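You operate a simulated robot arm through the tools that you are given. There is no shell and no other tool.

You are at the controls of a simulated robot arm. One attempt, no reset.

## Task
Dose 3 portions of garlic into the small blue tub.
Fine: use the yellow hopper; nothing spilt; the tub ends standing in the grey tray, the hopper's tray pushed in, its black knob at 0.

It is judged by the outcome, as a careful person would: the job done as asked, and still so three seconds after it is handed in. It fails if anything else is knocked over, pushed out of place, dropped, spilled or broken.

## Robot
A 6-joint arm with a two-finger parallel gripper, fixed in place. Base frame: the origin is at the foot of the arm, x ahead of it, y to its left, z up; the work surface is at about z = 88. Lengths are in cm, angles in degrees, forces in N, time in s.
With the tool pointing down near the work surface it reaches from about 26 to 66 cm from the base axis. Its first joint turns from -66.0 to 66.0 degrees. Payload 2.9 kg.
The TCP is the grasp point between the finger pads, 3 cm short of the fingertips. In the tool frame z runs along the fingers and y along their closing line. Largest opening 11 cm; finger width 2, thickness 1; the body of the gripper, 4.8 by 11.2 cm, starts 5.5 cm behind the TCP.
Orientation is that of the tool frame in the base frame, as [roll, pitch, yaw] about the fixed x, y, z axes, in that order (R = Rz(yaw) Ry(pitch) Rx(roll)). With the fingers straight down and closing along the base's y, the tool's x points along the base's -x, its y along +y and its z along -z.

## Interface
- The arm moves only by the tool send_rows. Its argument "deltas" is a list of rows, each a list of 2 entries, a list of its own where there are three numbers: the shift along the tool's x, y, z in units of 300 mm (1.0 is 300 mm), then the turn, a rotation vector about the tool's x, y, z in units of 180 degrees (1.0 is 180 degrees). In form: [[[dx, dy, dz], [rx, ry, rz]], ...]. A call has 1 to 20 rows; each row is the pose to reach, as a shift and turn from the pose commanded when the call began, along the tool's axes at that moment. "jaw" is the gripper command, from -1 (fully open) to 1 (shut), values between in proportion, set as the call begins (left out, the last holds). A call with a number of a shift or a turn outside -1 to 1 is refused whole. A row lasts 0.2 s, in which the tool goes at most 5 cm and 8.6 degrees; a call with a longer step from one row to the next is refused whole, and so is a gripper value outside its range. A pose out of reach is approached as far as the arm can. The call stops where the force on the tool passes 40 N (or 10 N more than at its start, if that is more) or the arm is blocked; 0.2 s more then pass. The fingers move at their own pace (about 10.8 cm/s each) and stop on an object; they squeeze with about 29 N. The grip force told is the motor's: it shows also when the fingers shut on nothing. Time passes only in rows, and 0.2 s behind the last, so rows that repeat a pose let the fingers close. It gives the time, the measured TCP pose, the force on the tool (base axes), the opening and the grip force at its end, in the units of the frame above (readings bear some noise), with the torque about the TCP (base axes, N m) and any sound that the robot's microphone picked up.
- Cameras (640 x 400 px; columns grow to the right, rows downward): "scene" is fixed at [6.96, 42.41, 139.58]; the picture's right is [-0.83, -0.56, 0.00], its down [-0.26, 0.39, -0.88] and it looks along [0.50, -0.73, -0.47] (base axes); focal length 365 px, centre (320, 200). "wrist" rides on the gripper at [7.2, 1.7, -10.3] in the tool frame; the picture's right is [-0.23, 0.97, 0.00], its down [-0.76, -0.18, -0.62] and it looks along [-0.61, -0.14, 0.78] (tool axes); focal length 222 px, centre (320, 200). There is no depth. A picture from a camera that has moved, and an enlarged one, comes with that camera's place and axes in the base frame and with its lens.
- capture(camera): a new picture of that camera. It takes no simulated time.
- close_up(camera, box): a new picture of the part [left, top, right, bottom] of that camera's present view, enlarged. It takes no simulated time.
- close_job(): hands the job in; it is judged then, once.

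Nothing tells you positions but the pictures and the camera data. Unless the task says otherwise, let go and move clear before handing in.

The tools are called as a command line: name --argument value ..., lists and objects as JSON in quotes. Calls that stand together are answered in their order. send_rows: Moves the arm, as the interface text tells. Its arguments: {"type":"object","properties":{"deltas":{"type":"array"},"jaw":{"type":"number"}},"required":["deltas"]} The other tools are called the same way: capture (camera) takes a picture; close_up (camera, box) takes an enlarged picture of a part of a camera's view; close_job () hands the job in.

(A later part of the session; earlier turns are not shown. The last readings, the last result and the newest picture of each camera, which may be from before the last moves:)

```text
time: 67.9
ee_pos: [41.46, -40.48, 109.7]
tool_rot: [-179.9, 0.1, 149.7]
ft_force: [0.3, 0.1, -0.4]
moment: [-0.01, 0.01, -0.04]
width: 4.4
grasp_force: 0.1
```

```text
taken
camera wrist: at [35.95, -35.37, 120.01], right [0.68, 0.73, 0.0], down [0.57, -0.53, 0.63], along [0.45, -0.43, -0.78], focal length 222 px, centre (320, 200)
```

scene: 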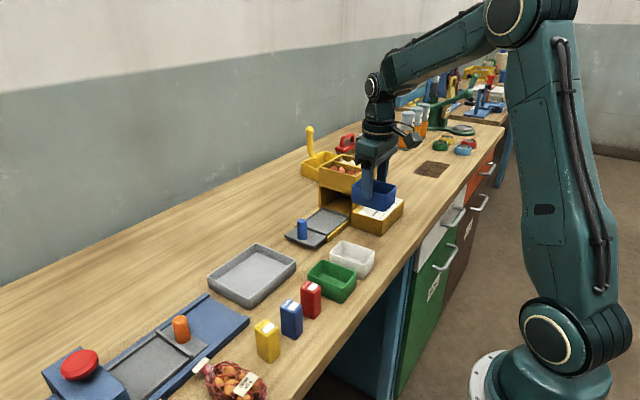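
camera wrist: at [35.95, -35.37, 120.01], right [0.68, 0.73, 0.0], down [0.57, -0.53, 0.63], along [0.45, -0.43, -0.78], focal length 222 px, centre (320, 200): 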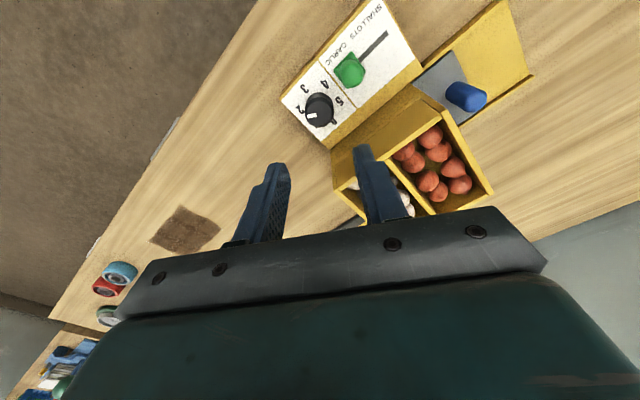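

Now to the front position with the gripper at 90°, then tilt.

send_rows --deltas '[[[0.0028, 0.0581, 0], [0, 0, 0.0278]], [[0.0055, 0.1162, 0], [0, 0, 0.0556]], [[0.0083, 0.1743, 0], [0, 0, 0.0833]], [[0.011, 0.2323, 0], [0, 0, 0.1111]], [[0.0138, 0.2904, 0], [0, 0, 0.1389]], [[0.0165, 0.3485, 0], [0, 0, 0.1667]], [[0.0193, 0.4066, 0], [0, 0, 0.1944]], [[0.022, 0.4647, 0], [0, 0, 0.2222]], [[0.0248, 0.5228, 0], [0, 0, 0.25]], [[0.0275, 0.5808, 0], [0, 0, 0.2778]], [[0.0303, 0.6389, 0], [0, 0, 0.3056]], [[0.033, 0.697, 0], [0, 0, 0.3333]], [[0.033, 0.697, 0], [0, 0, 0.3333]]]' --jaw 0.2

send_rows --deltas '[[[0, 0, 0.03], [0, -0.04, 0]], [[0, 0, 0.07], [0, -0.08, 0]], [[0, 0, 0.12], [0, -0.12, 0]], [[0, 0, 0.17], [0, -0.16, 0]], [[0, 0, 0.22], [0, -0.2, 0]], [[0, 0, 0.26], [0, -0.23, 0]], [[0, 0, 0.283], [0, -0.25, 0]], [[0, 0, 0.283], [0, -0.25, 0]]]' --jaw -1

capture --camera "wrist"

capture --camera "scene"

```text
time: 70.7
ee_pos: [50.94, -22.03, 109.38]
tool_rot: [179.9, 0.2, 89.9]
ft_force: [-0.2, 0.0, -0.4]
moment: [0.04, -0.03, 0.03]
width: 4.39
grasp_force: 0.1
```

```text
time: 72.5
ee_pos: [50.84, -22.17, 101.09]
tool_rot: [179.9, 45.4, 89.9]
ft_force: [0.0, 0.7, 0.1]
moment: [0.01, 0.0, 0.01]
width: 11.03
grasp_force: 0.0
```

```text
taken
camera wrist: at [52.53, -9.68, 103.27], right [0.97, -0.16, 0.16], down [-0.18, -0.09, 0.98], along [-0.14, -0.98, -0.12], focal length 222 px, centre (320, 200)
```

wrist: 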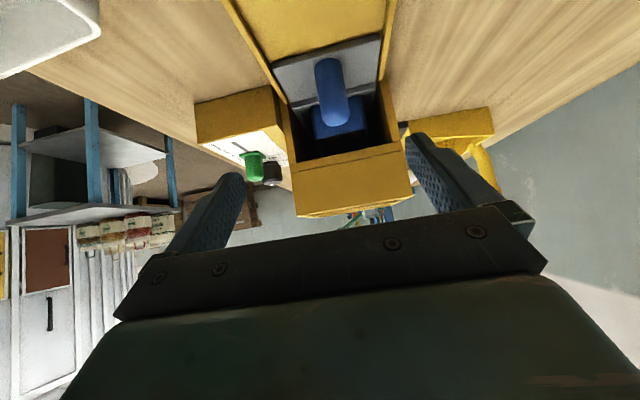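

```text
taken
```

scene: 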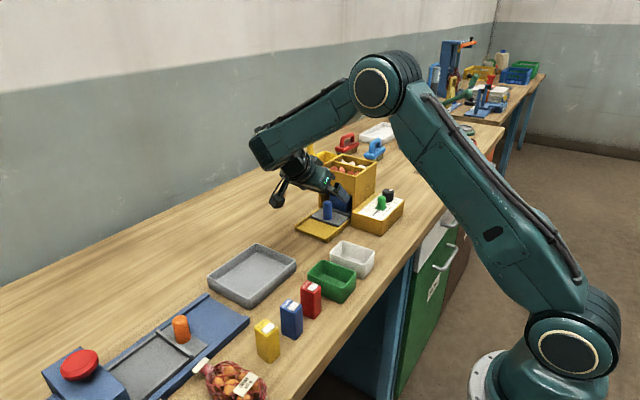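

The wrist camera now looks into the mouth. I'll zoom in on the tub.

close_up --camera "wrist" --box '[290, 90, 400, 170]'

close_up --camera "wrist" --box '[305, 115, 375, 160]'

```text
5.00 times, centred on (345, 130) of wrist
camera zoom: at [52.53, -9.68, 103.27], right [0.97, -0.16, 0.16], down [-0.18, -0.09, 0.98], along [-0.14, -0.98, -0.12], focal length 1111 px, centre (195, 550)
```

zoom: 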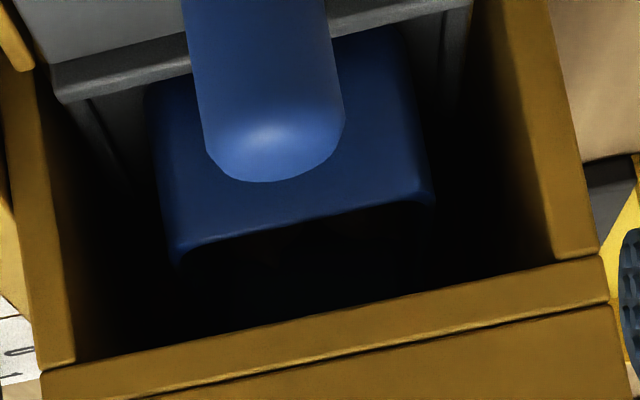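

```text
8.89 times, centred on (340, 138) of wrist
camera zoom: at [52.53, -9.68, 103.27], right [0.97, -0.16, 0.16], down [-0.18, -0.09, 0.98], along [-0.14, -0.98, -0.12], focal length 1974 px, centre (142, 756)
```

zoom: 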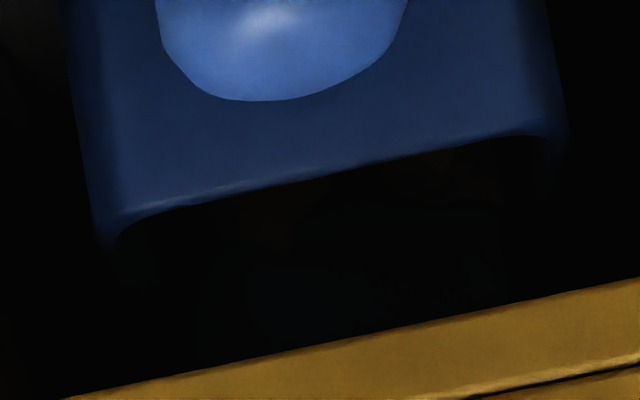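

It is too dark from here to count. I'll check the scene camera again at high zoom.

close_up --camera "scene" --box '[334, 188, 358, 204]'

close_up --camera "scene" --box '[320, 150, 390, 220]'

```text
16.00 times, centred on (346, 196) of scene
camera zoom: at [6.96, 42.41, 139.58], right [-0.83, -0.56, 0.0], down [-0.26, 0.39, -0.88], along [0.5, -0.73, -0.47], focal length 5833 px, centre (-96, 264)
```

zoom: 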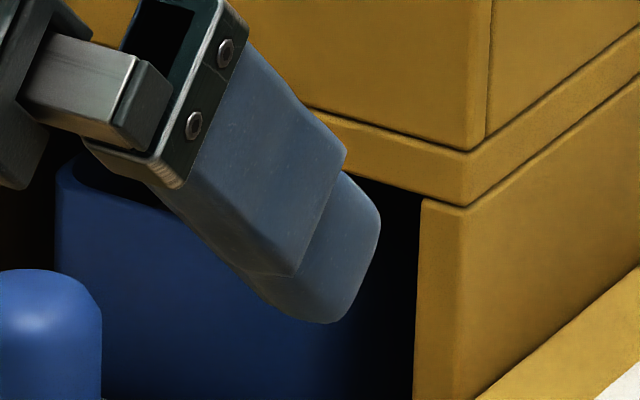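

```text
5.71 times, centred on (355, 185) of scene
camera zoom: at [6.96, 42.41, 139.58], right [-0.83, -0.56, 0.0], down [-0.26, 0.39, -0.88], along [0.5, -0.73, -0.47], focal length 2083 px, centre (120, 286)
```

zoom: 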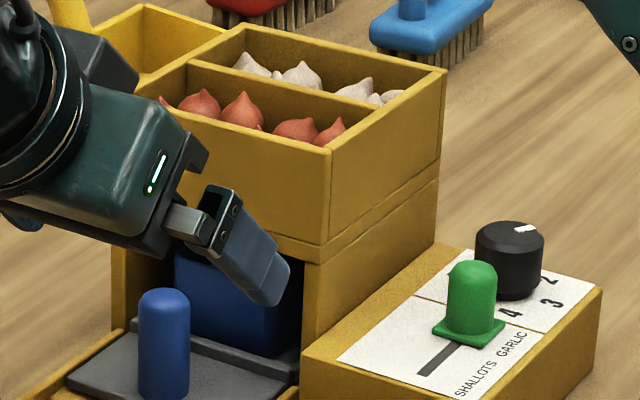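

Counting in place isn't possible, so I'll pull the tray out to see the contents. I'll grip the peg with a ~17° lean so the wrist stays clear of the hopper front, starting from just above the peg.

send_rows --deltas '[[[-0.0169, 0.0078, 0.0247], [0, 0.0259, 0]], [[-0.0338, 0.0156, 0.0494], [0, 0.0519, 0]], [[-0.0507, 0.0234, 0.0742], [0, 0.0778, 0]], [[-0.0675, 0.0311, 0.0989], [0, 0.1037, 0]], [[-0.0844, 0.0389, 0.1236], [0, 0.1296, 0]], [[-0.1013, 0.0467, 0.1483], [0, 0.1556, 0]], [[-0.1013, 0.0467, 0.1483], [0, 0.1556, 0]]]' --jaw 0

close_up --camera "scene" --box '[270, 130, 410, 260]'

capture --camera "wrist"

```text
time: 74.1
ee_pos: [52.32, -27.34, 100.02]
tool_rot: [180.0, 17.1, 90.0]
ft_force: [0.3, 0.4, -0.2]
moment: [-0.02, -0.05, 0.02]
width: 5.49
grasp_force: 0.1
```

```text
3.08 times, centred on (340, 195) of scene
camera zoom: at [6.96, 42.41, 139.58], right [-0.83, -0.56, 0.0], down [-0.26, 0.39, -0.88], along [0.5, -0.73, -0.47], focal length 1122 px, centre (258, 215)
```

zoom: 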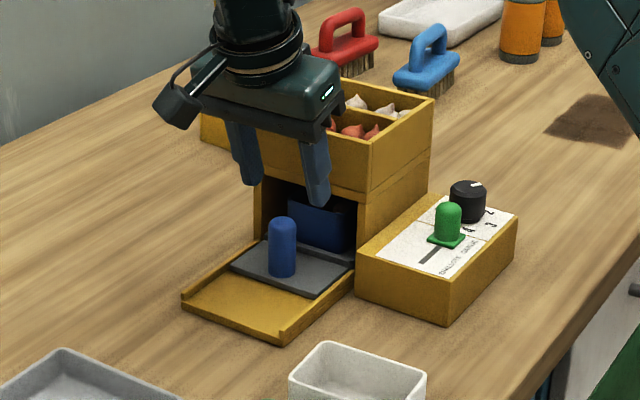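

```text
taken
camera wrist: at [54.0, -17.36, 107.96], right [0.97, -0.22, 0.07], down [-0.18, -0.54, 0.82], along [-0.14, -0.81, -0.57], focal length 222 px, centre (320, 200)
```

wrist: 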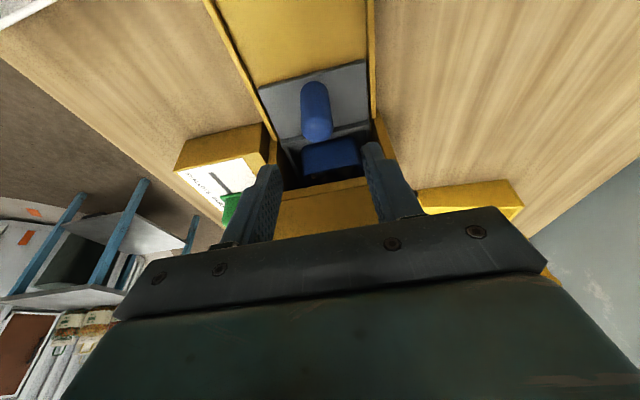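

I'm aligned with the peg. I'll descend vertically, then close on it.

send_rows --deltas '[[[0.0146, 0, 0.0478], [0, 0, 0]], [[0.0292, 0, 0.0956], [0, 0, 0]], [[0.0439, 0, 0.1434], [0, 0, 0]], [[0.0585, 0, 0.1912], [0, 0, 0]], [[0.0585, 0, 0.1912], [0, 0, 0]]]' --jaw 0

send_rows --deltas '[[[0, 0, 0], [0, 0, 0]], [[0, 0, 0], [0, 0, 0]], [[0, 0, 0], [0, 0, 0]]]' --jaw 1

close_up --camera "scene" --box '[280, 140, 400, 250]'

```text
time: 75.3
ee_pos: [52.41, -27.39, 93.86]
tool_rot: [179.9, 17.2, 89.9]
ft_force: [-0.7, -0.1, 0.5]
moment: [-0.02, -0.03, 0.02]
width: 5.5
grasp_force: 0.0
```

```text
time: 76.1
ee_pos: [52.37, -27.45, 93.89]
tool_rot: [179.9, 17.2, 90.0]
ft_force: [4.6, -1.1, -2.1]
moment: [-0.17, 0.14, 0.0]
width: 2.32
grasp_force: 44.8
```

```text
3.64 times, centred on (340, 195) of scene
camera zoom: at [6.97, 42.41, 139.58], right [-0.83, -0.56, 0.0], down [-0.26, 0.39, -0.88], along [0.5, -0.73, -0.47], focal length 1326 px, centre (247, 218)
```

zoom: 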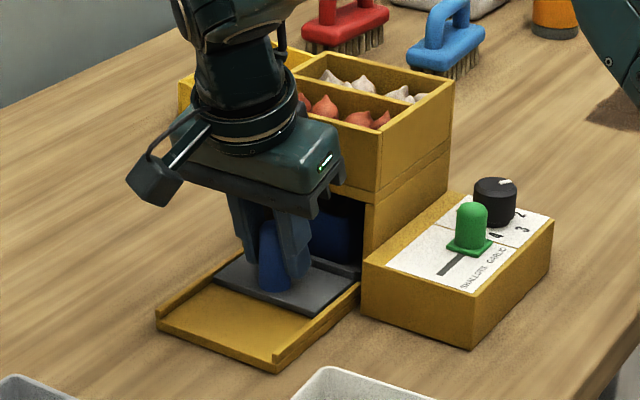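

The peg is gripped with little side load. I'll pull the tray out slowly, 10.5 cm.

send_rows --deltas '[[[0.008, 0, -0.0024], [0, 0, 0]], [[0.0255, 0, -0.0078], [0, 0, 0]], [[0.0446, 0, -0.0136], [0, 0, 0]], [[0.0637, 0, -0.0195], [0, 0, 0]], [[0.0829, 0, -0.0253], [0, 0, 0]], [[0.102, 0, -0.0311], [0, 0, 0]], [[0.1211, 0, -0.037], [0, 0, 0]], [[0.1402, 0, -0.0428], [0, 0, 0]], [[0.1594, 0, -0.0487], [0, 0, 0]], [[0.1785, 0, -0.0545], [0, 0, 0]], [[0.1976, 0, -0.0603], [0, 0, 0]], [[0.2167, 0, -0.0662], [0, 0, 0]], [[0.2358, 0, -0.072], [0, 0, 0]], [[0.255, 0, -0.0779], [0, 0, 0]], [[0.2741, 0, -0.0837], [0, 0, 0]], [[0.2932, 0, -0.0895], [0, 0, 0]], [[0.3123, 0, -0.0954], [0, 0, 0]], [[0.328, 0, -0.1002], [0, 0, 0]], [[0.3346, 0, -0.1022], [0, 0, 0]]]' --jaw 1

close_up --camera "scene" --box '[280, 150, 390, 260]'

capture --camera "wrist"

```text
time: 80.1
ee_pos: [52.5, -16.99, 94.02]
tool_rot: [-179.8, 17.2, 89.9]
ft_force: [11.7, -1.3, -20.6]
moment: [0.49, -0.18, 0.22]
width: 2.34
grasp_force: 44.8
```

```text
3.64 times, centred on (335, 205) of scene
camera zoom: at [7.02, 42.4, 139.58], right [-0.83, -0.56, 0.0], down [-0.26, 0.39, -0.88], along [0.5, -0.73, -0.47], focal length 1326 px, centre (266, 182)
```

zoom: 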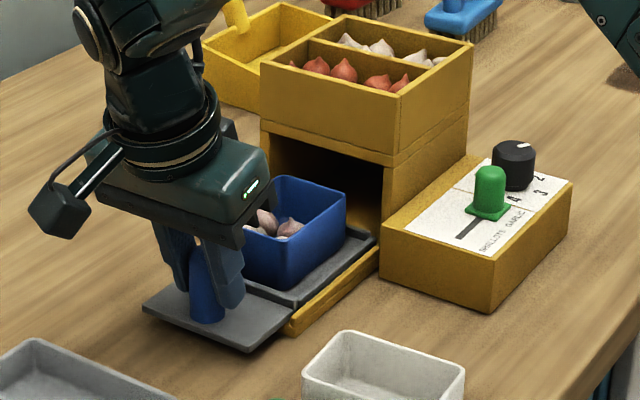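

```text
taken
camera wrist: at [54.16, -6.91, 101.72], right [0.97, -0.22, 0.07], down [-0.18, -0.54, 0.82], along [-0.14, -0.81, -0.57], focal length 222 px, centre (320, 200)
```

wrist: 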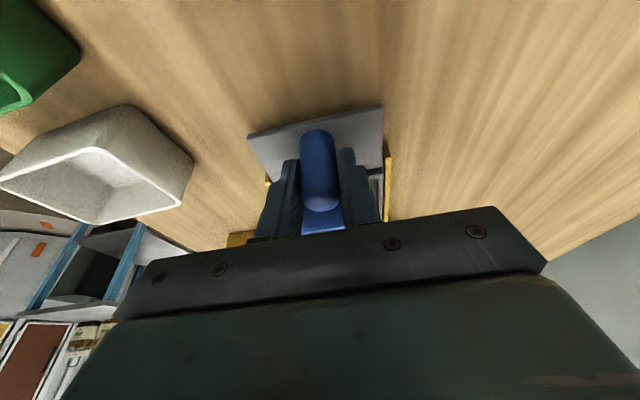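

The tray is out and the garlic bulbs are in the tub. I'll relax the grip load, release the peg, and rise for a look from above.

send_rows --deltas '[[[0.0015, 0.0027, 0.0048], [0, 0, 0]], [[0.0015, 0.0027, 0.0048], [0, 0, 0]]]' --jaw 1

send_rows --deltas '[[[0, 0, 0], [0, 0, 0]], [[0, 0, 0], [0, 0, 0]], [[0, 0, 0], [0, 0, 0]]]' --jaw 0

close_up --camera "scene" --box '[300, 185, 380, 245]'

```text
time: 80.7
ee_pos: [52.5, -16.79, 93.88]
tool_rot: [-179.9, 17.2, 89.7]
ft_force: [-6.4, 1.1, 5.6]
moment: [1.26, 0.39, 0.08]
width: 2.34
grasp_force: 44.9
```

```text
time: 81.5
ee_pos: [52.67, -16.88, 93.82]
tool_rot: [179.9, 17.3, 89.9]
ft_force: [0.6, 0.0, -0.4]
moment: [-0.01, 0.0, -0.02]
width: 5.51
grasp_force: 0.0
```

```text
6.67 times, centred on (340, 215) of scene
camera zoom: at [6.96, 42.41, 139.58], right [-0.83, -0.56, 0.0], down [-0.26, 0.39, -0.88], along [0.5, -0.73, -0.47], focal length 2431 px, centre (187, 100)
```

zoom: 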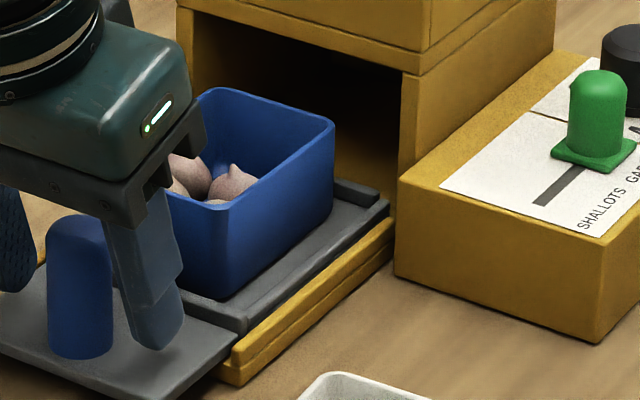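

Released. I'll rise and straighten up to photograph the tub from above.

send_rows --deltas '[[[-0.0195, 0, -0.0637], [0, 0, 0]], [[-0.0487, 0, -0.1593], [0, 0, 0]], [[-0.0779, 0, -0.255], [0, 0, 0]], [[-0.0593, 0, -0.3651], [0, 0.0472, 0]], [[-0.0213, 0, -0.4117], [0, 0.0944, 0]], [[-0.0213, 0, -0.4117], [0, 0.0944, 0]]]' --jaw 0

capture --camera "wrist"

close_up --camera "scene" --box '[300, 185, 380, 245]'

```text
time: 82.9
ee_pos: [52.47, -14.0, 106.18]
tool_rot: [179.8, 0.0, 89.9]
ft_force: [-0.9, 0.4, 0.2]
moment: [0.02, 0.01, -0.01]
width: 5.5
grasp_force: 0.1
```

```text
taken
camera wrist: at [53.99, -6.68, 116.57], right [0.97, -0.23, 0.0], down [-0.18, -0.76, 0.62], along [-0.14, -0.61, -0.78], focal length 222 px, centre (320, 200)
```

wrist: 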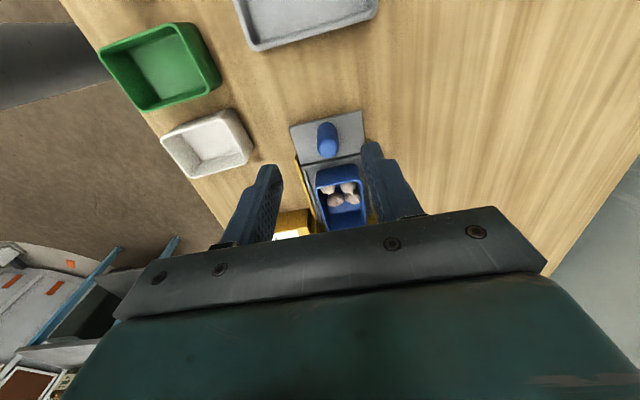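

```text
6.67 times, centred on (340, 215) of scene
camera zoom: at [6.96, 42.41, 139.58], right [-0.83, -0.56, 0.0], down [-0.26, 0.39, -0.88], along [0.5, -0.73, -0.47], focal length 2431 px, centre (187, 100)
```

zoom: 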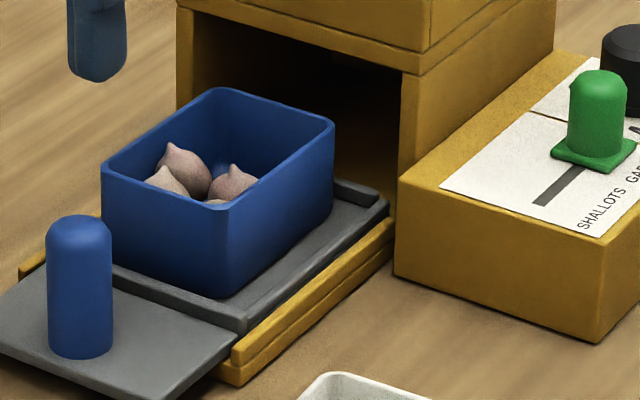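

close_up --camera "wrist" --box '[305, 155, 380, 235]'

close_up --camera "scene" --box '[310, 195, 345, 222]'

```text
5.00 times, centred on (342, 195) of wrist
camera zoom: at [53.99, -6.68, 116.57], right [0.97, -0.23, 0.0], down [-0.18, -0.76, 0.62], along [-0.14, -0.61, -0.78], focal length 1111 px, centre (208, 225)
```

zoom: 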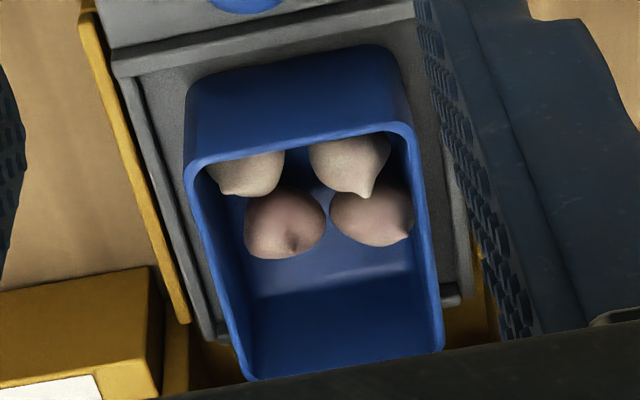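

```text
14.81 times, centred on (328, 208) of scene
camera zoom: at [6.96, 42.41, 139.58], right [-0.83, -0.56, 0.0], down [-0.26, 0.39, -0.88], along [0.5, -0.73, -0.47], focal length 5401 px, centre (209, 74)
```

zoom: 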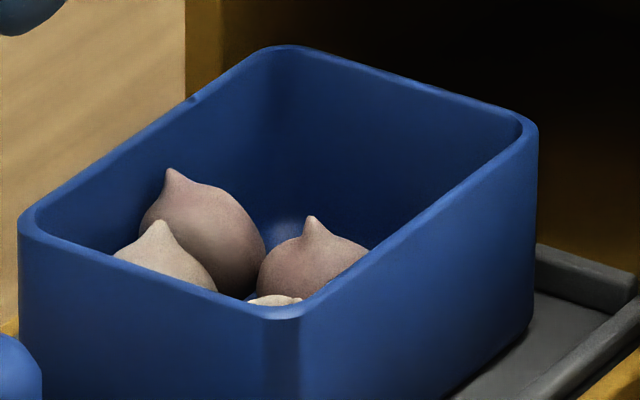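

There are four bulbs: two cream and two pinkish. I need to be sure what they are, so I'll compare at higher zoom with the hopper's contents.

close_up --camera "scene" --box '[314, 200, 334, 216]'

close_up --camera "scene" --box '[325, 148, 380, 185]'

close_up --camera "wrist" --box '[315, 175, 370, 215]'

```text
16.00 times, centred on (324, 208) of scene
camera zoom: at [6.96, 42.41, 139.58], right [-0.83, -0.56, 0.0], down [-0.26, 0.39, -0.88], along [0.5, -0.73, -0.47], focal length 5833 px, centre (256, 72)
```

zoom: 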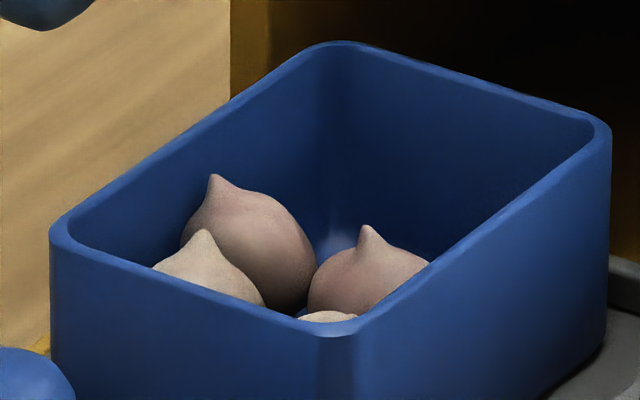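

```text
10.81 times, centred on (352, 166) of scene
camera zoom: at [6.96, 42.41, 139.58], right [-0.83, -0.56, 0.0], down [-0.26, 0.39, -0.88], along [0.5, -0.73, -0.47], focal length 3942 px, centre (-31, 562)
```

zoom: 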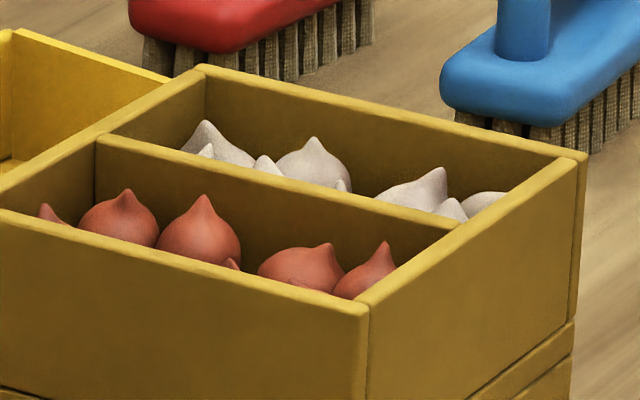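

```text
10.00 times, centred on (342, 195) of wrist
camera zoom: at [53.99, -6.68, 116.57], right [0.97, -0.23, 0.0], down [-0.18, -0.76, 0.62], along [-0.14, -0.61, -0.78], focal length 2221 px, centre (95, 250)
```

zoom: 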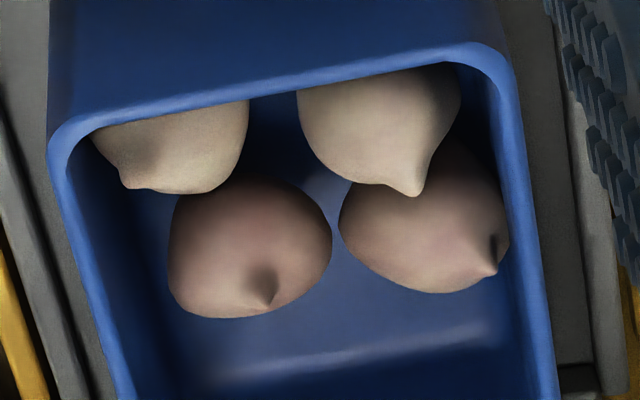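

I count four garlic bulbs, two cream and two rosier, clearly unlike the red shallots. That fits two bulbs per portion, so two portions so far with the knob at 2. Since pushing the tray in may dose again by the knob setting, I'll first turn the knob back to 1 with the tray out, then push in for the third portion. Moving to the knob now.

send_rows --deltas '[[[-0.03, -0.01, -0.1], [0, 0, 0]], [[-0.0959, -0.0377, -0.13], [0, 0, -0.0256]], [[-0.1618, -0.0654, -0.13], [0, 0, -0.0513]], [[-0.2277, -0.0931, -0.13], [0, 0, -0.0769]], [[-0.2936, -0.1208, -0.13], [0, 0, -0.1026]], [[-0.3595, -0.1485, -0.13], [0, 0, -0.1282]], [[-0.4254, -0.1762, -0.13], [0, 0, -0.1538]], [[-0.4913, -0.2039, -0.13], [0, 0, -0.1795]], [[-0.5572, -0.2316, -0.13], [0, 0, -0.2051]], [[-0.6231, -0.2593, -0.13], [0, 0, -0.2308]], [[-0.689, -0.287, -0.13], [0, 0, -0.2564]], [[-0.7549, -0.3147, -0.13], [0, 0, -0.2821]], [[-0.8208, -0.3424, -0.13], [0, 0, -0.3077]], [[-0.8867, -0.37, -0.13], [0, 0, -0.3333]], [[-0.8867, -0.37, -0.13], [0, 0, -0.3333]]]' --jaw 0.2

close_up --camera "wrist" --box '[260, 10, 440, 150]'

close_up --camera "scene" --box '[280, 110, 430, 240]'

```text
time: 86.1
ee_pos: [41.71, -40.59, 109.78]
tool_rot: [-179.9, 0.2, 150.0]
ft_force: [-0.8, -0.7, -0.4]
moment: [-0.01, 0.03, 0.02]
width: 4.41
grasp_force: 0.1
```

```text
2.86 times, centred on (350, 80) of wrist
camera zoom: at [36.2, -35.48, 120.14], right [0.68, 0.73, 0.0], down [0.57, -0.53, 0.63], along [0.46, -0.43, -0.78], focal length 635 px, centre (234, 543)
```

zoom: 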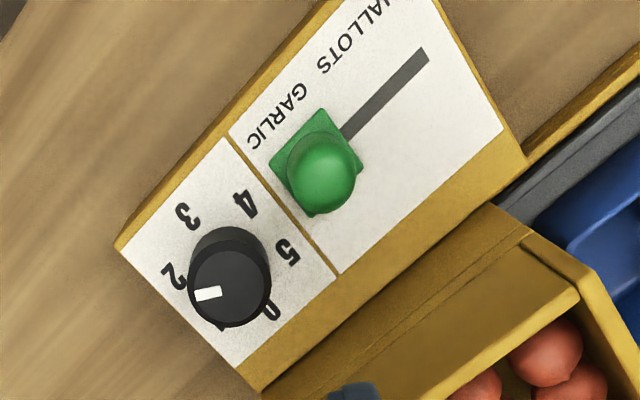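

```text
3.08 times, centred on (355, 175) of scene
camera zoom: at [6.96, 42.41, 139.58], right [-0.83, -0.56, 0.0], down [-0.26, 0.39, -0.88], along [0.5, -0.73, -0.47], focal length 1122 px, centre (212, 277)
```

zoom: 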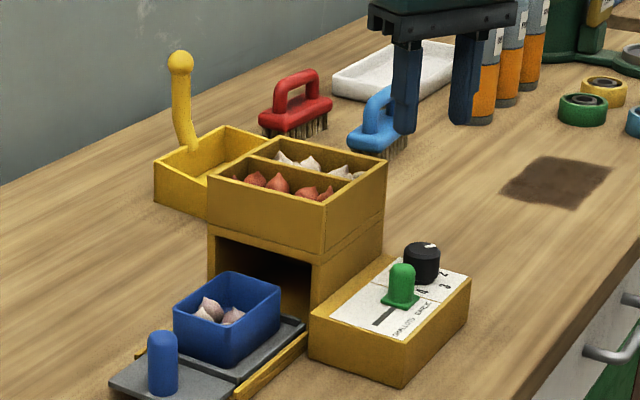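

The knob points at 2. I'll trim slightly and descend around the knob at +30°, then grip.

send_rows --deltas '[[[0.0037, -0.0037, 0.08], [0, 0, 0]], [[0.0037, -0.0037, 0.17], [0, 0, 0]], [[0.0037, -0.0037, 0.26], [0, 0, 0]], [[0.0037, -0.0037, 0.33], [0, 0, 0]], [[0.0037, -0.0037, 0.38], [0, 0, 0]], [[0.0037, -0.0037, 0.4217], [0, 0, 0]], [[0.0037, -0.0037, 0.4217], [0, 0, 0]]]' --jaw 0.2

close_up --camera "wrist" --box '[220, 60, 440, 240]'

```text
time: 87.7
ee_pos: [41.23, -40.57, 97.1]
tool_rot: [-179.9, 0.1, 150.0]
ft_force: [0.4, 0.0, -0.5]
moment: [0.01, 0.0, -0.02]
width: 4.4
grasp_force: 0.0
```

```text
2.22 times, centred on (330, 150) of wrist
camera zoom: at [35.78, -35.45, 107.48], right [0.68, 0.73, 0.0], down [0.57, -0.53, 0.63], along [0.46, -0.43, -0.78], focal length 494 px, centre (298, 311)
```

zoom: 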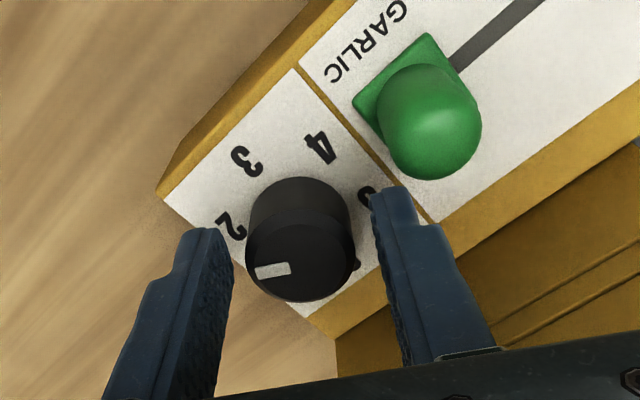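

Everything is aligned. I'll grip and turn 60° counter-clockwise (2→1).

send_rows --deltas '[[[0, 0, 0], [0, 0, 0]], [[0, 0, 0], [0, 0, 0]], [[0, 0, 0], [0, 0, 0]]]' --jaw 1

send_rows --deltas '[[[0, 0, 0], [0, 0, -0.0417]], [[0, 0, 0], [0, 0, -0.0833]], [[0, 0, 0], [0, 0, -0.125]], [[0, 0, 0], [0, 0, -0.1667]], [[0, 0, 0], [0, 0, -0.2083]], [[0, 0, 0], [0, 0, -0.25]], [[0, 0, 0], [0, 0, -0.2917]], [[0, 0, 0], [0, 0, -0.3333]], [[0, 0, 0], [0, 0, -0.3333]]]' --jaw 1

send_rows --deltas '[[[0, 0, 0], [0, 0, 0]], [[0, 0, 0], [0, 0, 0]]]' --jaw 0.2

close_up --camera "wrist" --box '[220, 60, 440, 240]'

close_up --camera "scene" --box '[280, 130, 420, 250]'

```text
time: 88.5
ee_pos: [41.2, -40.47, 97.08]
tool_rot: [-180.0, 0.1, 149.9]
ft_force: [-0.6, 0.2, -3.8]
moment: [0.13, -0.51, -0.02]
width: 3.14
grasp_force: 44.9
```

```text
time: 90.5
ee_pos: [41.27, -40.91, 97.16]
tool_rot: [-179.5, 0.0, -150.2]
ft_force: [4.2, -38.1, -11.9]
moment: [-0.4, 0.37, -0.08]
width: 3.16
grasp_force: 44.9
```

```text
time: 91.1
ee_pos: [41.18, -40.48, 97.1]
tool_rot: [-179.9, 0.0, -149.9]
ft_force: [0.4, 0.0, 0.5]
moment: [0.01, -0.01, 0.0]
width: 4.42
grasp_force: 0.0
```

```text
2.22 times, centred on (330, 150) of wrist
camera zoom: at [34.11, -42.56, 107.55], right [-0.29, 0.96, 0.0], down [0.75, 0.23, 0.62], along [0.6, 0.18, -0.78], focal length 494 px, centre (298, 311)
```

zoom: 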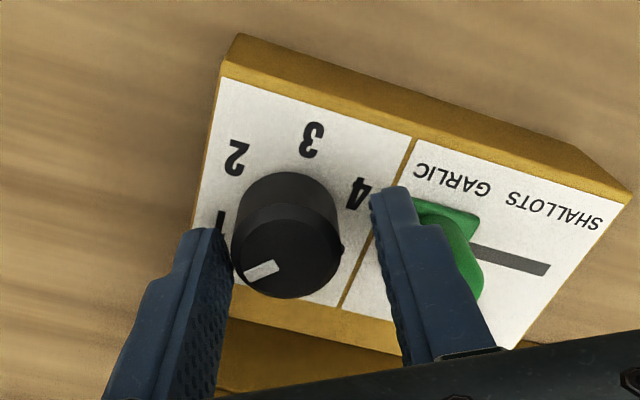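

```text
3.33 times, centred on (350, 190) of scene
camera zoom: at [6.96, 42.41, 139.58], right [-0.83, -0.56, 0.0], down [-0.26, 0.39, -0.88], along [0.5, -0.73, -0.47], focal length 1215 px, centre (220, 233)
```

zoom: 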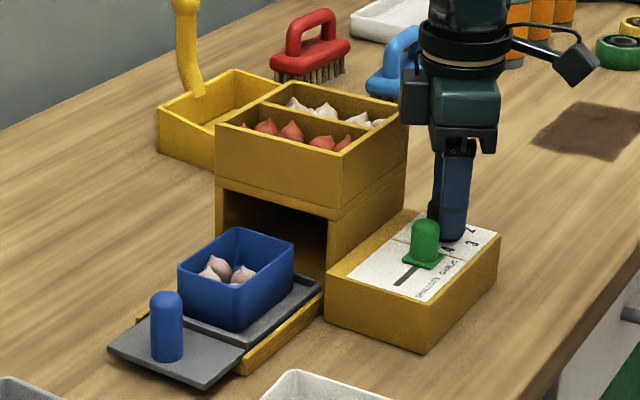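

The knob was turned back with no drop seen on the table. I'll check its pointer precisely against the 1 mark, since there was some side load.

close_up --camera "wrist" --box '[280, 120, 370, 195]'

close_up --camera "scene" --box '[300, 190, 350, 235]'

```text
5.33 times, centred on (325, 158) of wrist
camera zoom: at [34.11, -42.56, 107.55], right [-0.29, 0.96, 0.0], down [0.75, 0.23, 0.62], along [0.6, 0.18, -0.78], focal length 1185 px, centre (293, 427)
```

zoom: 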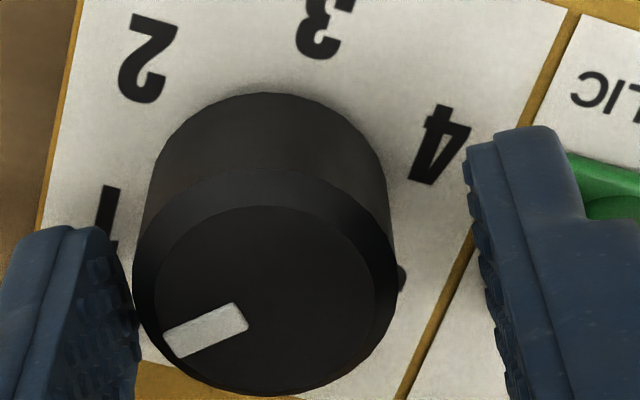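

```text
8.89 times, centred on (325, 212) of scene
camera zoom: at [6.96, 42.41, 139.58], right [-0.83, -0.56, 0.0], down [-0.26, 0.39, -0.88], along [0.5, -0.73, -0.47], focal length 3241 px, centre (276, 89)
```

zoom: 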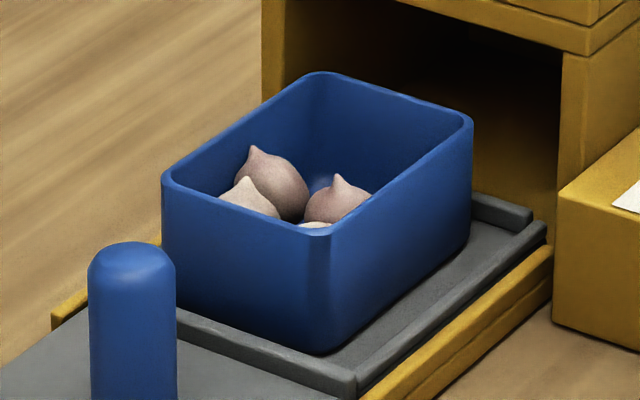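

The pointer sits at about −45°, short of the 1 mark (−60°): the side load dragged it when I opened. I'll recentre the gripper on the knob, grip again and check the load.

send_rows --deltas '[[[0.0021, -0.0103, 0], [0, 0, 0]], [[0.0021, -0.0103, 0], [0, 0, 0]]]' --jaw 0.2

send_rows --deltas '[[[0, 0, 0], [0, 0, 0]], [[0, 0, 0], [0, 0, 0]], [[0, 0, 0], [0, 0, 0]]]' --jaw 1

close_up --camera "wrist" --box '[280, 120, 370, 195]'

```text
time: 91.7
ee_pos: [41.46, -40.8, 97.18]
tool_rot: [-179.8, 0.0, -150.1]
ft_force: [-0.2, -0.6, 0.8]
moment: [-0.01, -0.02, 0.0]
width: 4.4
grasp_force: 0.1
```

```text
time: 92.5
ee_pos: [41.33, -40.73, 97.11]
tool_rot: [-179.8, 0.0, -150.2]
ft_force: [-2.4, 2.7, 1.1]
moment: [0.17, 0.13, 0.02]
width: 3.14
grasp_force: 45.1
```

```text
5.33 times, centred on (325, 158) of wrist
camera zoom: at [34.17, -42.9, 107.51], right [-0.29, 0.96, 0.0], down [0.75, 0.23, 0.62], along [0.6, 0.18, -0.78], focal length 1185 px, centre (293, 427)
```

zoom: 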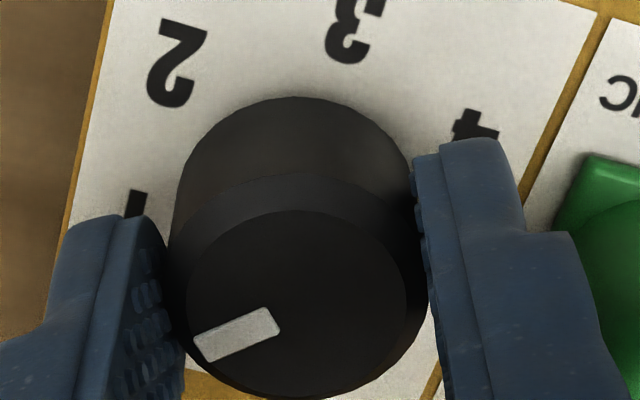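

The gripper is now well centred with only 3 N. I'll turn 15° clockwise to bring the pointer onto 1, then check the load before opening.

send_rows --deltas '[[[0, 0, 0], [0, 0, 0.0278]], [[0, 0, 0], [0, 0, 0.0556]], [[0, 0, 0], [0, 0, 0.0833]], [[0, 0, 0], [0, 0, 0.0833]]]' --jaw 1

close_up --camera "wrist" --box '[280, 110, 380, 195]'

```text
time: 93.5
ee_pos: [41.33, -40.72, 96.98]
tool_rot: [179.9, -0.1, -165.0]
ft_force: [-4.2, 16.0, -3.5]
moment: [0.6, -0.69, 0.05]
width: 3.12
grasp_force: 44.8
```

```text
4.71 times, centred on (330, 152) of wrist
camera zoom: at [33.87, -40.99, 107.52], right [-0.03, 1.0, 0.0], down [0.78, 0.03, 0.62], along [0.62, 0.02, -0.78], focal length 1045 px, centre (273, 424)
```

zoom: 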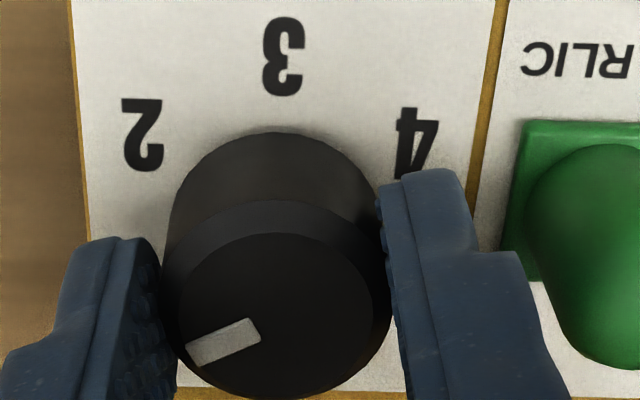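

The pointer is now at about −60°, on the 1. There are 16 N of side load, so I'll shift to null it before opening.

send_rows --deltas '[[[-0.001, 0.0039, 0], [0, 0, 0]], [[-0.001, 0.0039, 0], [0, 0, 0]]]' --jaw 1

```text
time: 94.1
ee_pos: [41.37, -40.7, 97.05]
tool_rot: [-179.8, -0.1, -165.1]
ft_force: [-1.6, 8.2, -6.5]
moment: [0.05, 0.82, 0.06]
width: 3.14
grasp_force: 44.8
```

send_rows --deltas '[[[-0.0007, 0.0032, 0], [0, 0, 0]], [[-0.0007, 0.0032, 0], [0, 0, 0]]]' --jaw 1

send_rows --deltas '[[[0, 0, 0], [0, 0, 0]], [[0, 0, 0], [0, 0, 0]]]' --jaw 0.2

close_up --camera "wrist" --box '[280, 110, 380, 195]'

```text
time: 94.7
ee_pos: [41.49, -40.74, 97.09]
tool_rot: [-179.7, 0.2, -165.3]
ft_force: [0.4, -2.5, -12.2]
moment: [-0.05, 0.23, 0.0]
width: 3.09
grasp_force: 45.1
```

```text
time: 95.3
ee_pos: [41.4, -40.74, 97.22]
tool_rot: [-179.8, 0.2, -165.2]
ft_force: [0.0, 0.2, 0.1]
moment: [0.01, 0.04, -0.03]
width: 4.42
grasp_force: 0.0
```

```text
4.71 times, centred on (330, 152) of wrist
camera zoom: at [33.84, -40.84, 107.57], right [-0.03, 1.0, 0.0], down [0.78, 0.03, 0.62], along [0.62, 0.02, -0.78], focal length 1045 px, centre (273, 424)
```

zoom: 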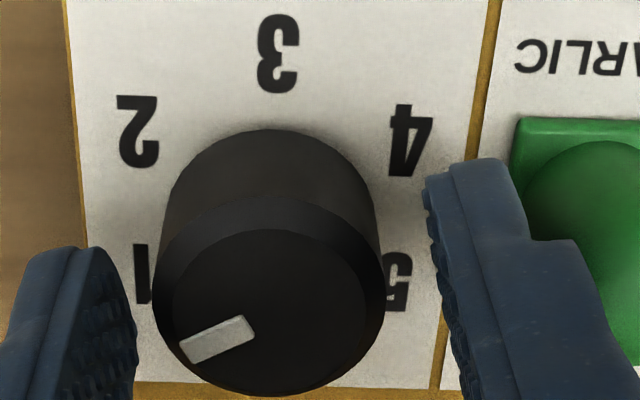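

The knob stays on 1. I'll lift off and go to the front side of the peg with the fingers closed.

send_rows --deltas '[[[0, 0, -0.08], [0, 0, 0]], [[0, 0, -0.17], [0, 0, 0]], [[0, 0, -0.26], [0, 0, 0]], [[0, 0, -0.35], [0, 0, 0]], [[0, 0, -0.43], [0, 0, 0]], [[0, 0, -0.43], [0, 0, 0]]]' --jaw 0.2

send_rows --deltas '[[[-0.0421, 0.0557, 0], [0, 0, 0.0417]], [[-0.0843, 0.1114, 0], [0, 0, 0.0833]], [[-0.1264, 0.1671, 0], [0, 0, 0.125]], [[-0.1686, 0.2229, 0], [0, 0, 0.1667]], [[-0.2107, 0.2786, 0], [0, 0, 0.2083]], [[-0.2529, 0.3343, 0], [0, 0, 0.25]], [[-0.295, 0.39, 0], [0, 0, 0.2917]], [[-0.3371, 0.4457, 0], [0, 0, 0.3333]], [[-0.3793, 0.5014, 0], [0, 0, 0.375]], [[-0.4214, 0.5571, 0], [0, 0, 0.4167]], [[-0.4636, 0.6129, 0], [0, 0, 0.4583]], [[-0.5057, 0.6686, 0], [0, 0, 0.5]], [[-0.5479, 0.7243, 0], [0, 0, 0.5417]], [[-0.59, 0.78, 0], [0, 0, 0.5833]], [[-0.59, 0.78, 0], [0, 0, 0.5833]]]' --jaw 1

capture --camera "wrist"

close_up --camera "scene" --box '[270, 120, 420, 260]'

```text
time: 96.7
ee_pos: [41.27, -40.49, 110.08]
tool_rot: [-179.8, 0.0, -165.1]
ft_force: [-0.2, -0.1, 0.7]
moment: [0.03, 0.0, -0.04]
width: 4.41
grasp_force: 0.1
```

```text
time: 99.9
ee_pos: [52.44, -13.32, 109.89]
tool_rot: [-180.0, 0.2, 89.9]
ft_force: [0.0, 0.4, 0.0]
moment: [-0.02, 0.0, -0.01]
width: 0.01
grasp_force: 29.2
```

```text
taken
camera wrist: at [53.98, -6.14, 120.33], right [0.97, -0.23, 0.0], down [-0.18, -0.76, 0.63], along [-0.14, -0.61, -0.78], focal length 222 px, centre (320, 200)
```

wrist: 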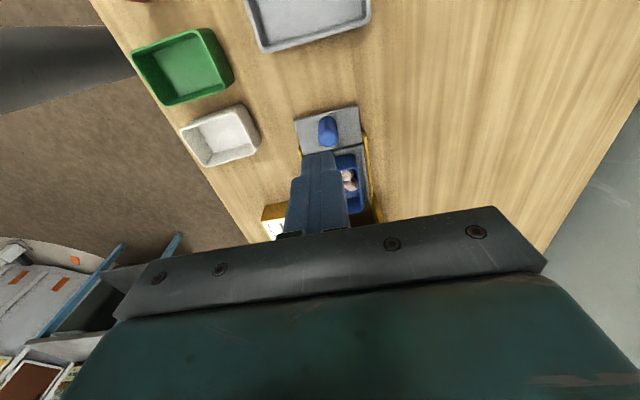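

```text
2.86 times, centred on (345, 190) of scene
camera zoom: at [6.96, 42.41, 139.58], right [-0.83, -0.56, 0.0], down [-0.26, 0.39, -0.88], along [0.5, -0.73, -0.47], focal length 1042 px, centre (249, 229)
```

zoom: 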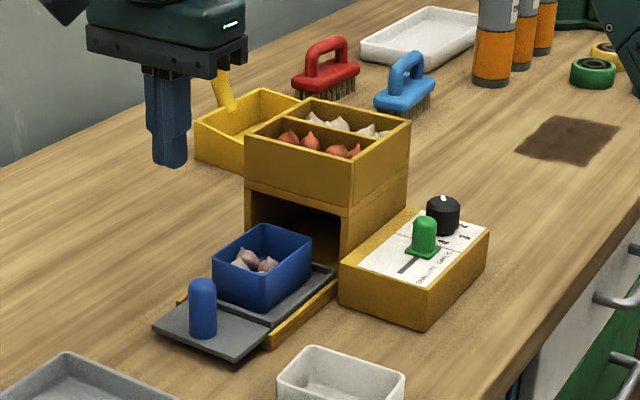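

The tub with four bulbs is undisturbed. I'll descend in front of the peg.

send_rows --deltas '[[[0, 0, 0.1], [0, 0, 0]], [[0, 0, 0.2], [0, 0, 0]], [[0, 0, 0.3], [0, 0, 0]], [[0, 0, 0.4], [0, 0, 0]], [[0, 0, 0.48], [0, 0, 0]], [[0, 0, 0.547], [0, 0, 0]], [[0, 0, 0.547], [0, 0, 0]]]' --jaw 1

close_up --camera "scene" --box '[270, 150, 390, 260]'

close_up --camera "wrist" --box '[220, 60, 420, 240]'

```text
time: 101.5
ee_pos: [52.4, -13.39, 93.45]
tool_rot: [-180.0, 0.3, 89.9]
ft_force: [0.8, 0.6, 0.4]
moment: [0.03, -0.03, -0.02]
width: 0.0
grasp_force: 28.5
```

```text
3.64 times, centred on (330, 205) of scene
camera zoom: at [6.96, 42.41, 139.58], right [-0.83, -0.56, 0.0], down [-0.26, 0.39, -0.88], along [0.5, -0.73, -0.47], focal length 1326 px, centre (284, 182)
```

zoom: 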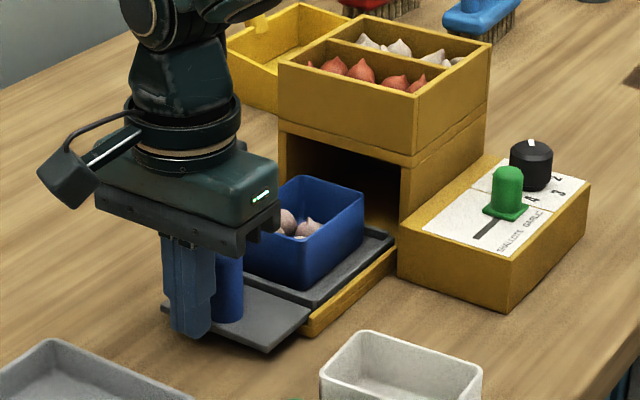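

```text
2.22 times, centred on (320, 150) of wrist
camera zoom: at [54.09, -6.11, 103.84], right [0.97, -0.23, 0.0], down [-0.18, -0.76, 0.63], along [-0.14, -0.61, -0.78], focal length 494 px, centre (320, 311)
```

zoom: 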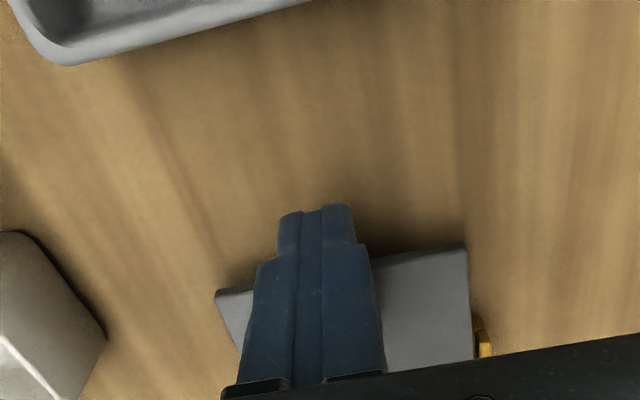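

In position in front of the peg. I'll push the tray in steadily.

send_rows --deltas '[[[-0.02, 0, 0], [0, 0, 0]], [[-0.04, 0, 0], [0, 0, 0]], [[-0.055, 0, 0], [0, 0, 0]], [[-0.07, 0, 0], [0, 0, 0]], [[-0.087, 0, 0], [0, 0, 0]], [[-0.106, 0, 0], [0, 0, 0]], [[-0.126, 0, 0], [0, 0, 0]], [[-0.146, 0, 0], [0, 0, 0]], [[-0.166, 0, 0], [0, 0, 0]], [[-0.186, 0, 0], [0, 0, 0]], [[-0.206, 0, 0], [0, 0, 0]], [[-0.226, 0, 0], [0, 0, 0]], [[-0.246, 0, 0], [0, 0, 0]], [[-0.266, 0, 0], [0, 0, 0]], [[-0.286, 0, 0], [0, 0, 0]], [[-0.306, 0, 0], [0, 0, 0]], [[-0.326, 0, 0], [0, 0, 0]], [[-0.344, 0, 0], [0, 0, 0]], [[-0.36, 0, 0], [0, 0, 0]]]' --jaw 1

close_up --camera "scene" --box '[270, 150, 390, 260]'

```text
time: 105.5
ee_pos: [52.4, -24.24, 93.65]
tool_rot: [179.9, 0.2, 90.0]
ft_force: [0.5, 0.7, 0.2]
moment: [0.01, 0.0, 0.01]
width: 0.01
grasp_force: 28.5
```

```text
3.64 times, centred on (330, 205) of scene
camera zoom: at [6.96, 42.41, 139.58], right [-0.83, -0.56, 0.0], down [-0.26, 0.39, -0.88], along [0.5, -0.73, -0.47], focal length 1326 px, centre (284, 182)
```

zoom: 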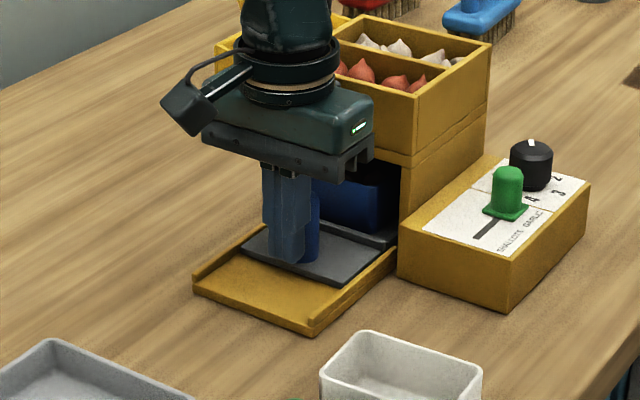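

Almost in. I'll finish the push slowly to the hard stop.

send_rows --deltas '[[[-0.01, 0, 0], [0, 0, 0]], [[-0.02, 0, 0], [0, 0, 0]], [[-0.027, 0, 0], [0, 0, 0]], [[-0.034, 0, 0], [0, 0, 0]], [[-0.04, 0, 0], [0, 0, 0]], [[-0.045, 0, 0], [0, 0, 0]], [[-0.05, 0, 0], [0, 0, 0]]]' --jaw 1

close_up --camera "scene" --box '[300, 150, 390, 240]'

```text
time: 107.1
ee_pos: [52.43, -25.46, 93.49]
tool_rot: [-180.0, 0.0, 90.3]
ft_force: [4.2, 13.2, -1.5]
moment: [-0.04, 0.03, 0.04]
width: 0.0
grasp_force: 29.4
```

```text
4.44 times, centred on (345, 195) of scene
camera zoom: at [6.97, 42.44, 139.57], right [-0.83, -0.56, 0.0], down [-0.26, 0.39, -0.88], along [0.5, -0.73, -0.47], focal length 1620 px, centre (209, 222)
```

zoom: 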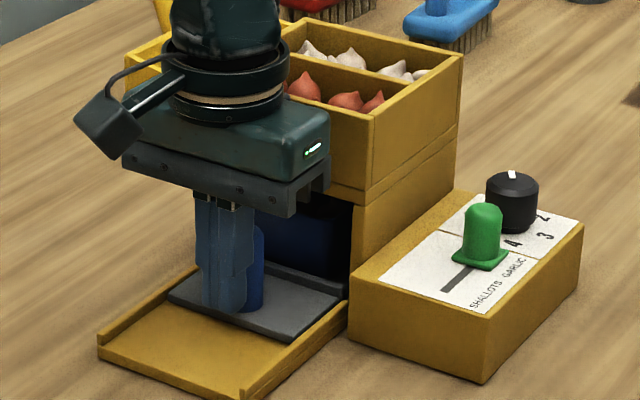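

The tray is at its stop with 13 N of resistance at the same place as before. I'll back off, wait a moment, and look for new bulbs.

send_rows --deltas '[[[0.03, 0, 0], [0, 0, 0]], [[0.06, 0, 0], [0, 0, 0]], [[0.1, 0, -0.1], [0, 0, 0]], [[0.15, 0, -0.2], [0, 0, 0]], [[0.25, 0, -0.3], [0, 0, 0]], [[0.35, 0, -0.42], [0, 0, 0]], [[0.4, 0, -0.53], [0, 0, 0]], [[0.4, 0, -0.53], [0, 0, 0]], [[0.4, 0, -0.53], [0, 0, 0]], [[0.4, 0, -0.53], [0, 0, 0]]]' --jaw 1

close_up --camera "scene" --box '[330, 185, 362, 215]'

close_up --camera "scene" --box '[290, 150, 410, 250]'

```text
time: 109.3
ee_pos: [52.47, -13.76, 109.46]
tool_rot: [179.9, 0.2, 89.9]
ft_force: [-0.2, -0.4, 0.1]
moment: [-0.05, 0.02, -0.01]
width: 0.02
grasp_force: 28.8
```

```text
13.33 times, centred on (346, 200) of scene
camera zoom: at [6.96, 42.41, 139.58], right [-0.83, -0.56, 0.0], down [-0.26, 0.39, -0.88], along [0.5, -0.73, -0.47], focal length 4861 px, centre (-27, 200)
```

zoom: 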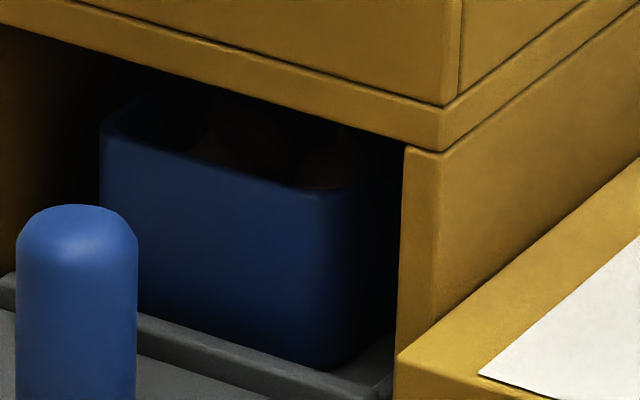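

```text
4.00 times, centred on (350, 200) of scene
camera zoom: at [6.96, 42.41, 139.58], right [-0.83, -0.56, 0.0], down [-0.26, 0.39, -0.88], along [0.5, -0.73, -0.47], focal length 1458 px, centre (200, 200)
```

zoom: 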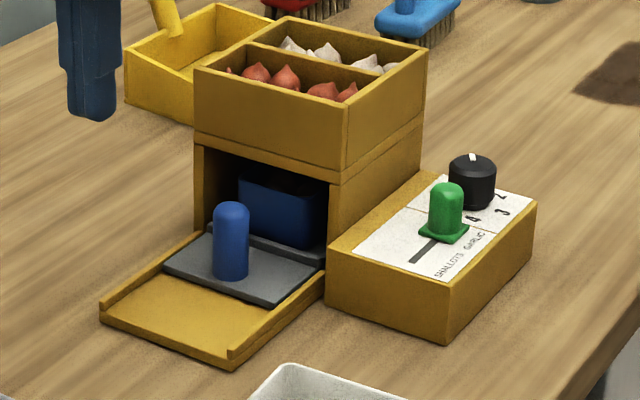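

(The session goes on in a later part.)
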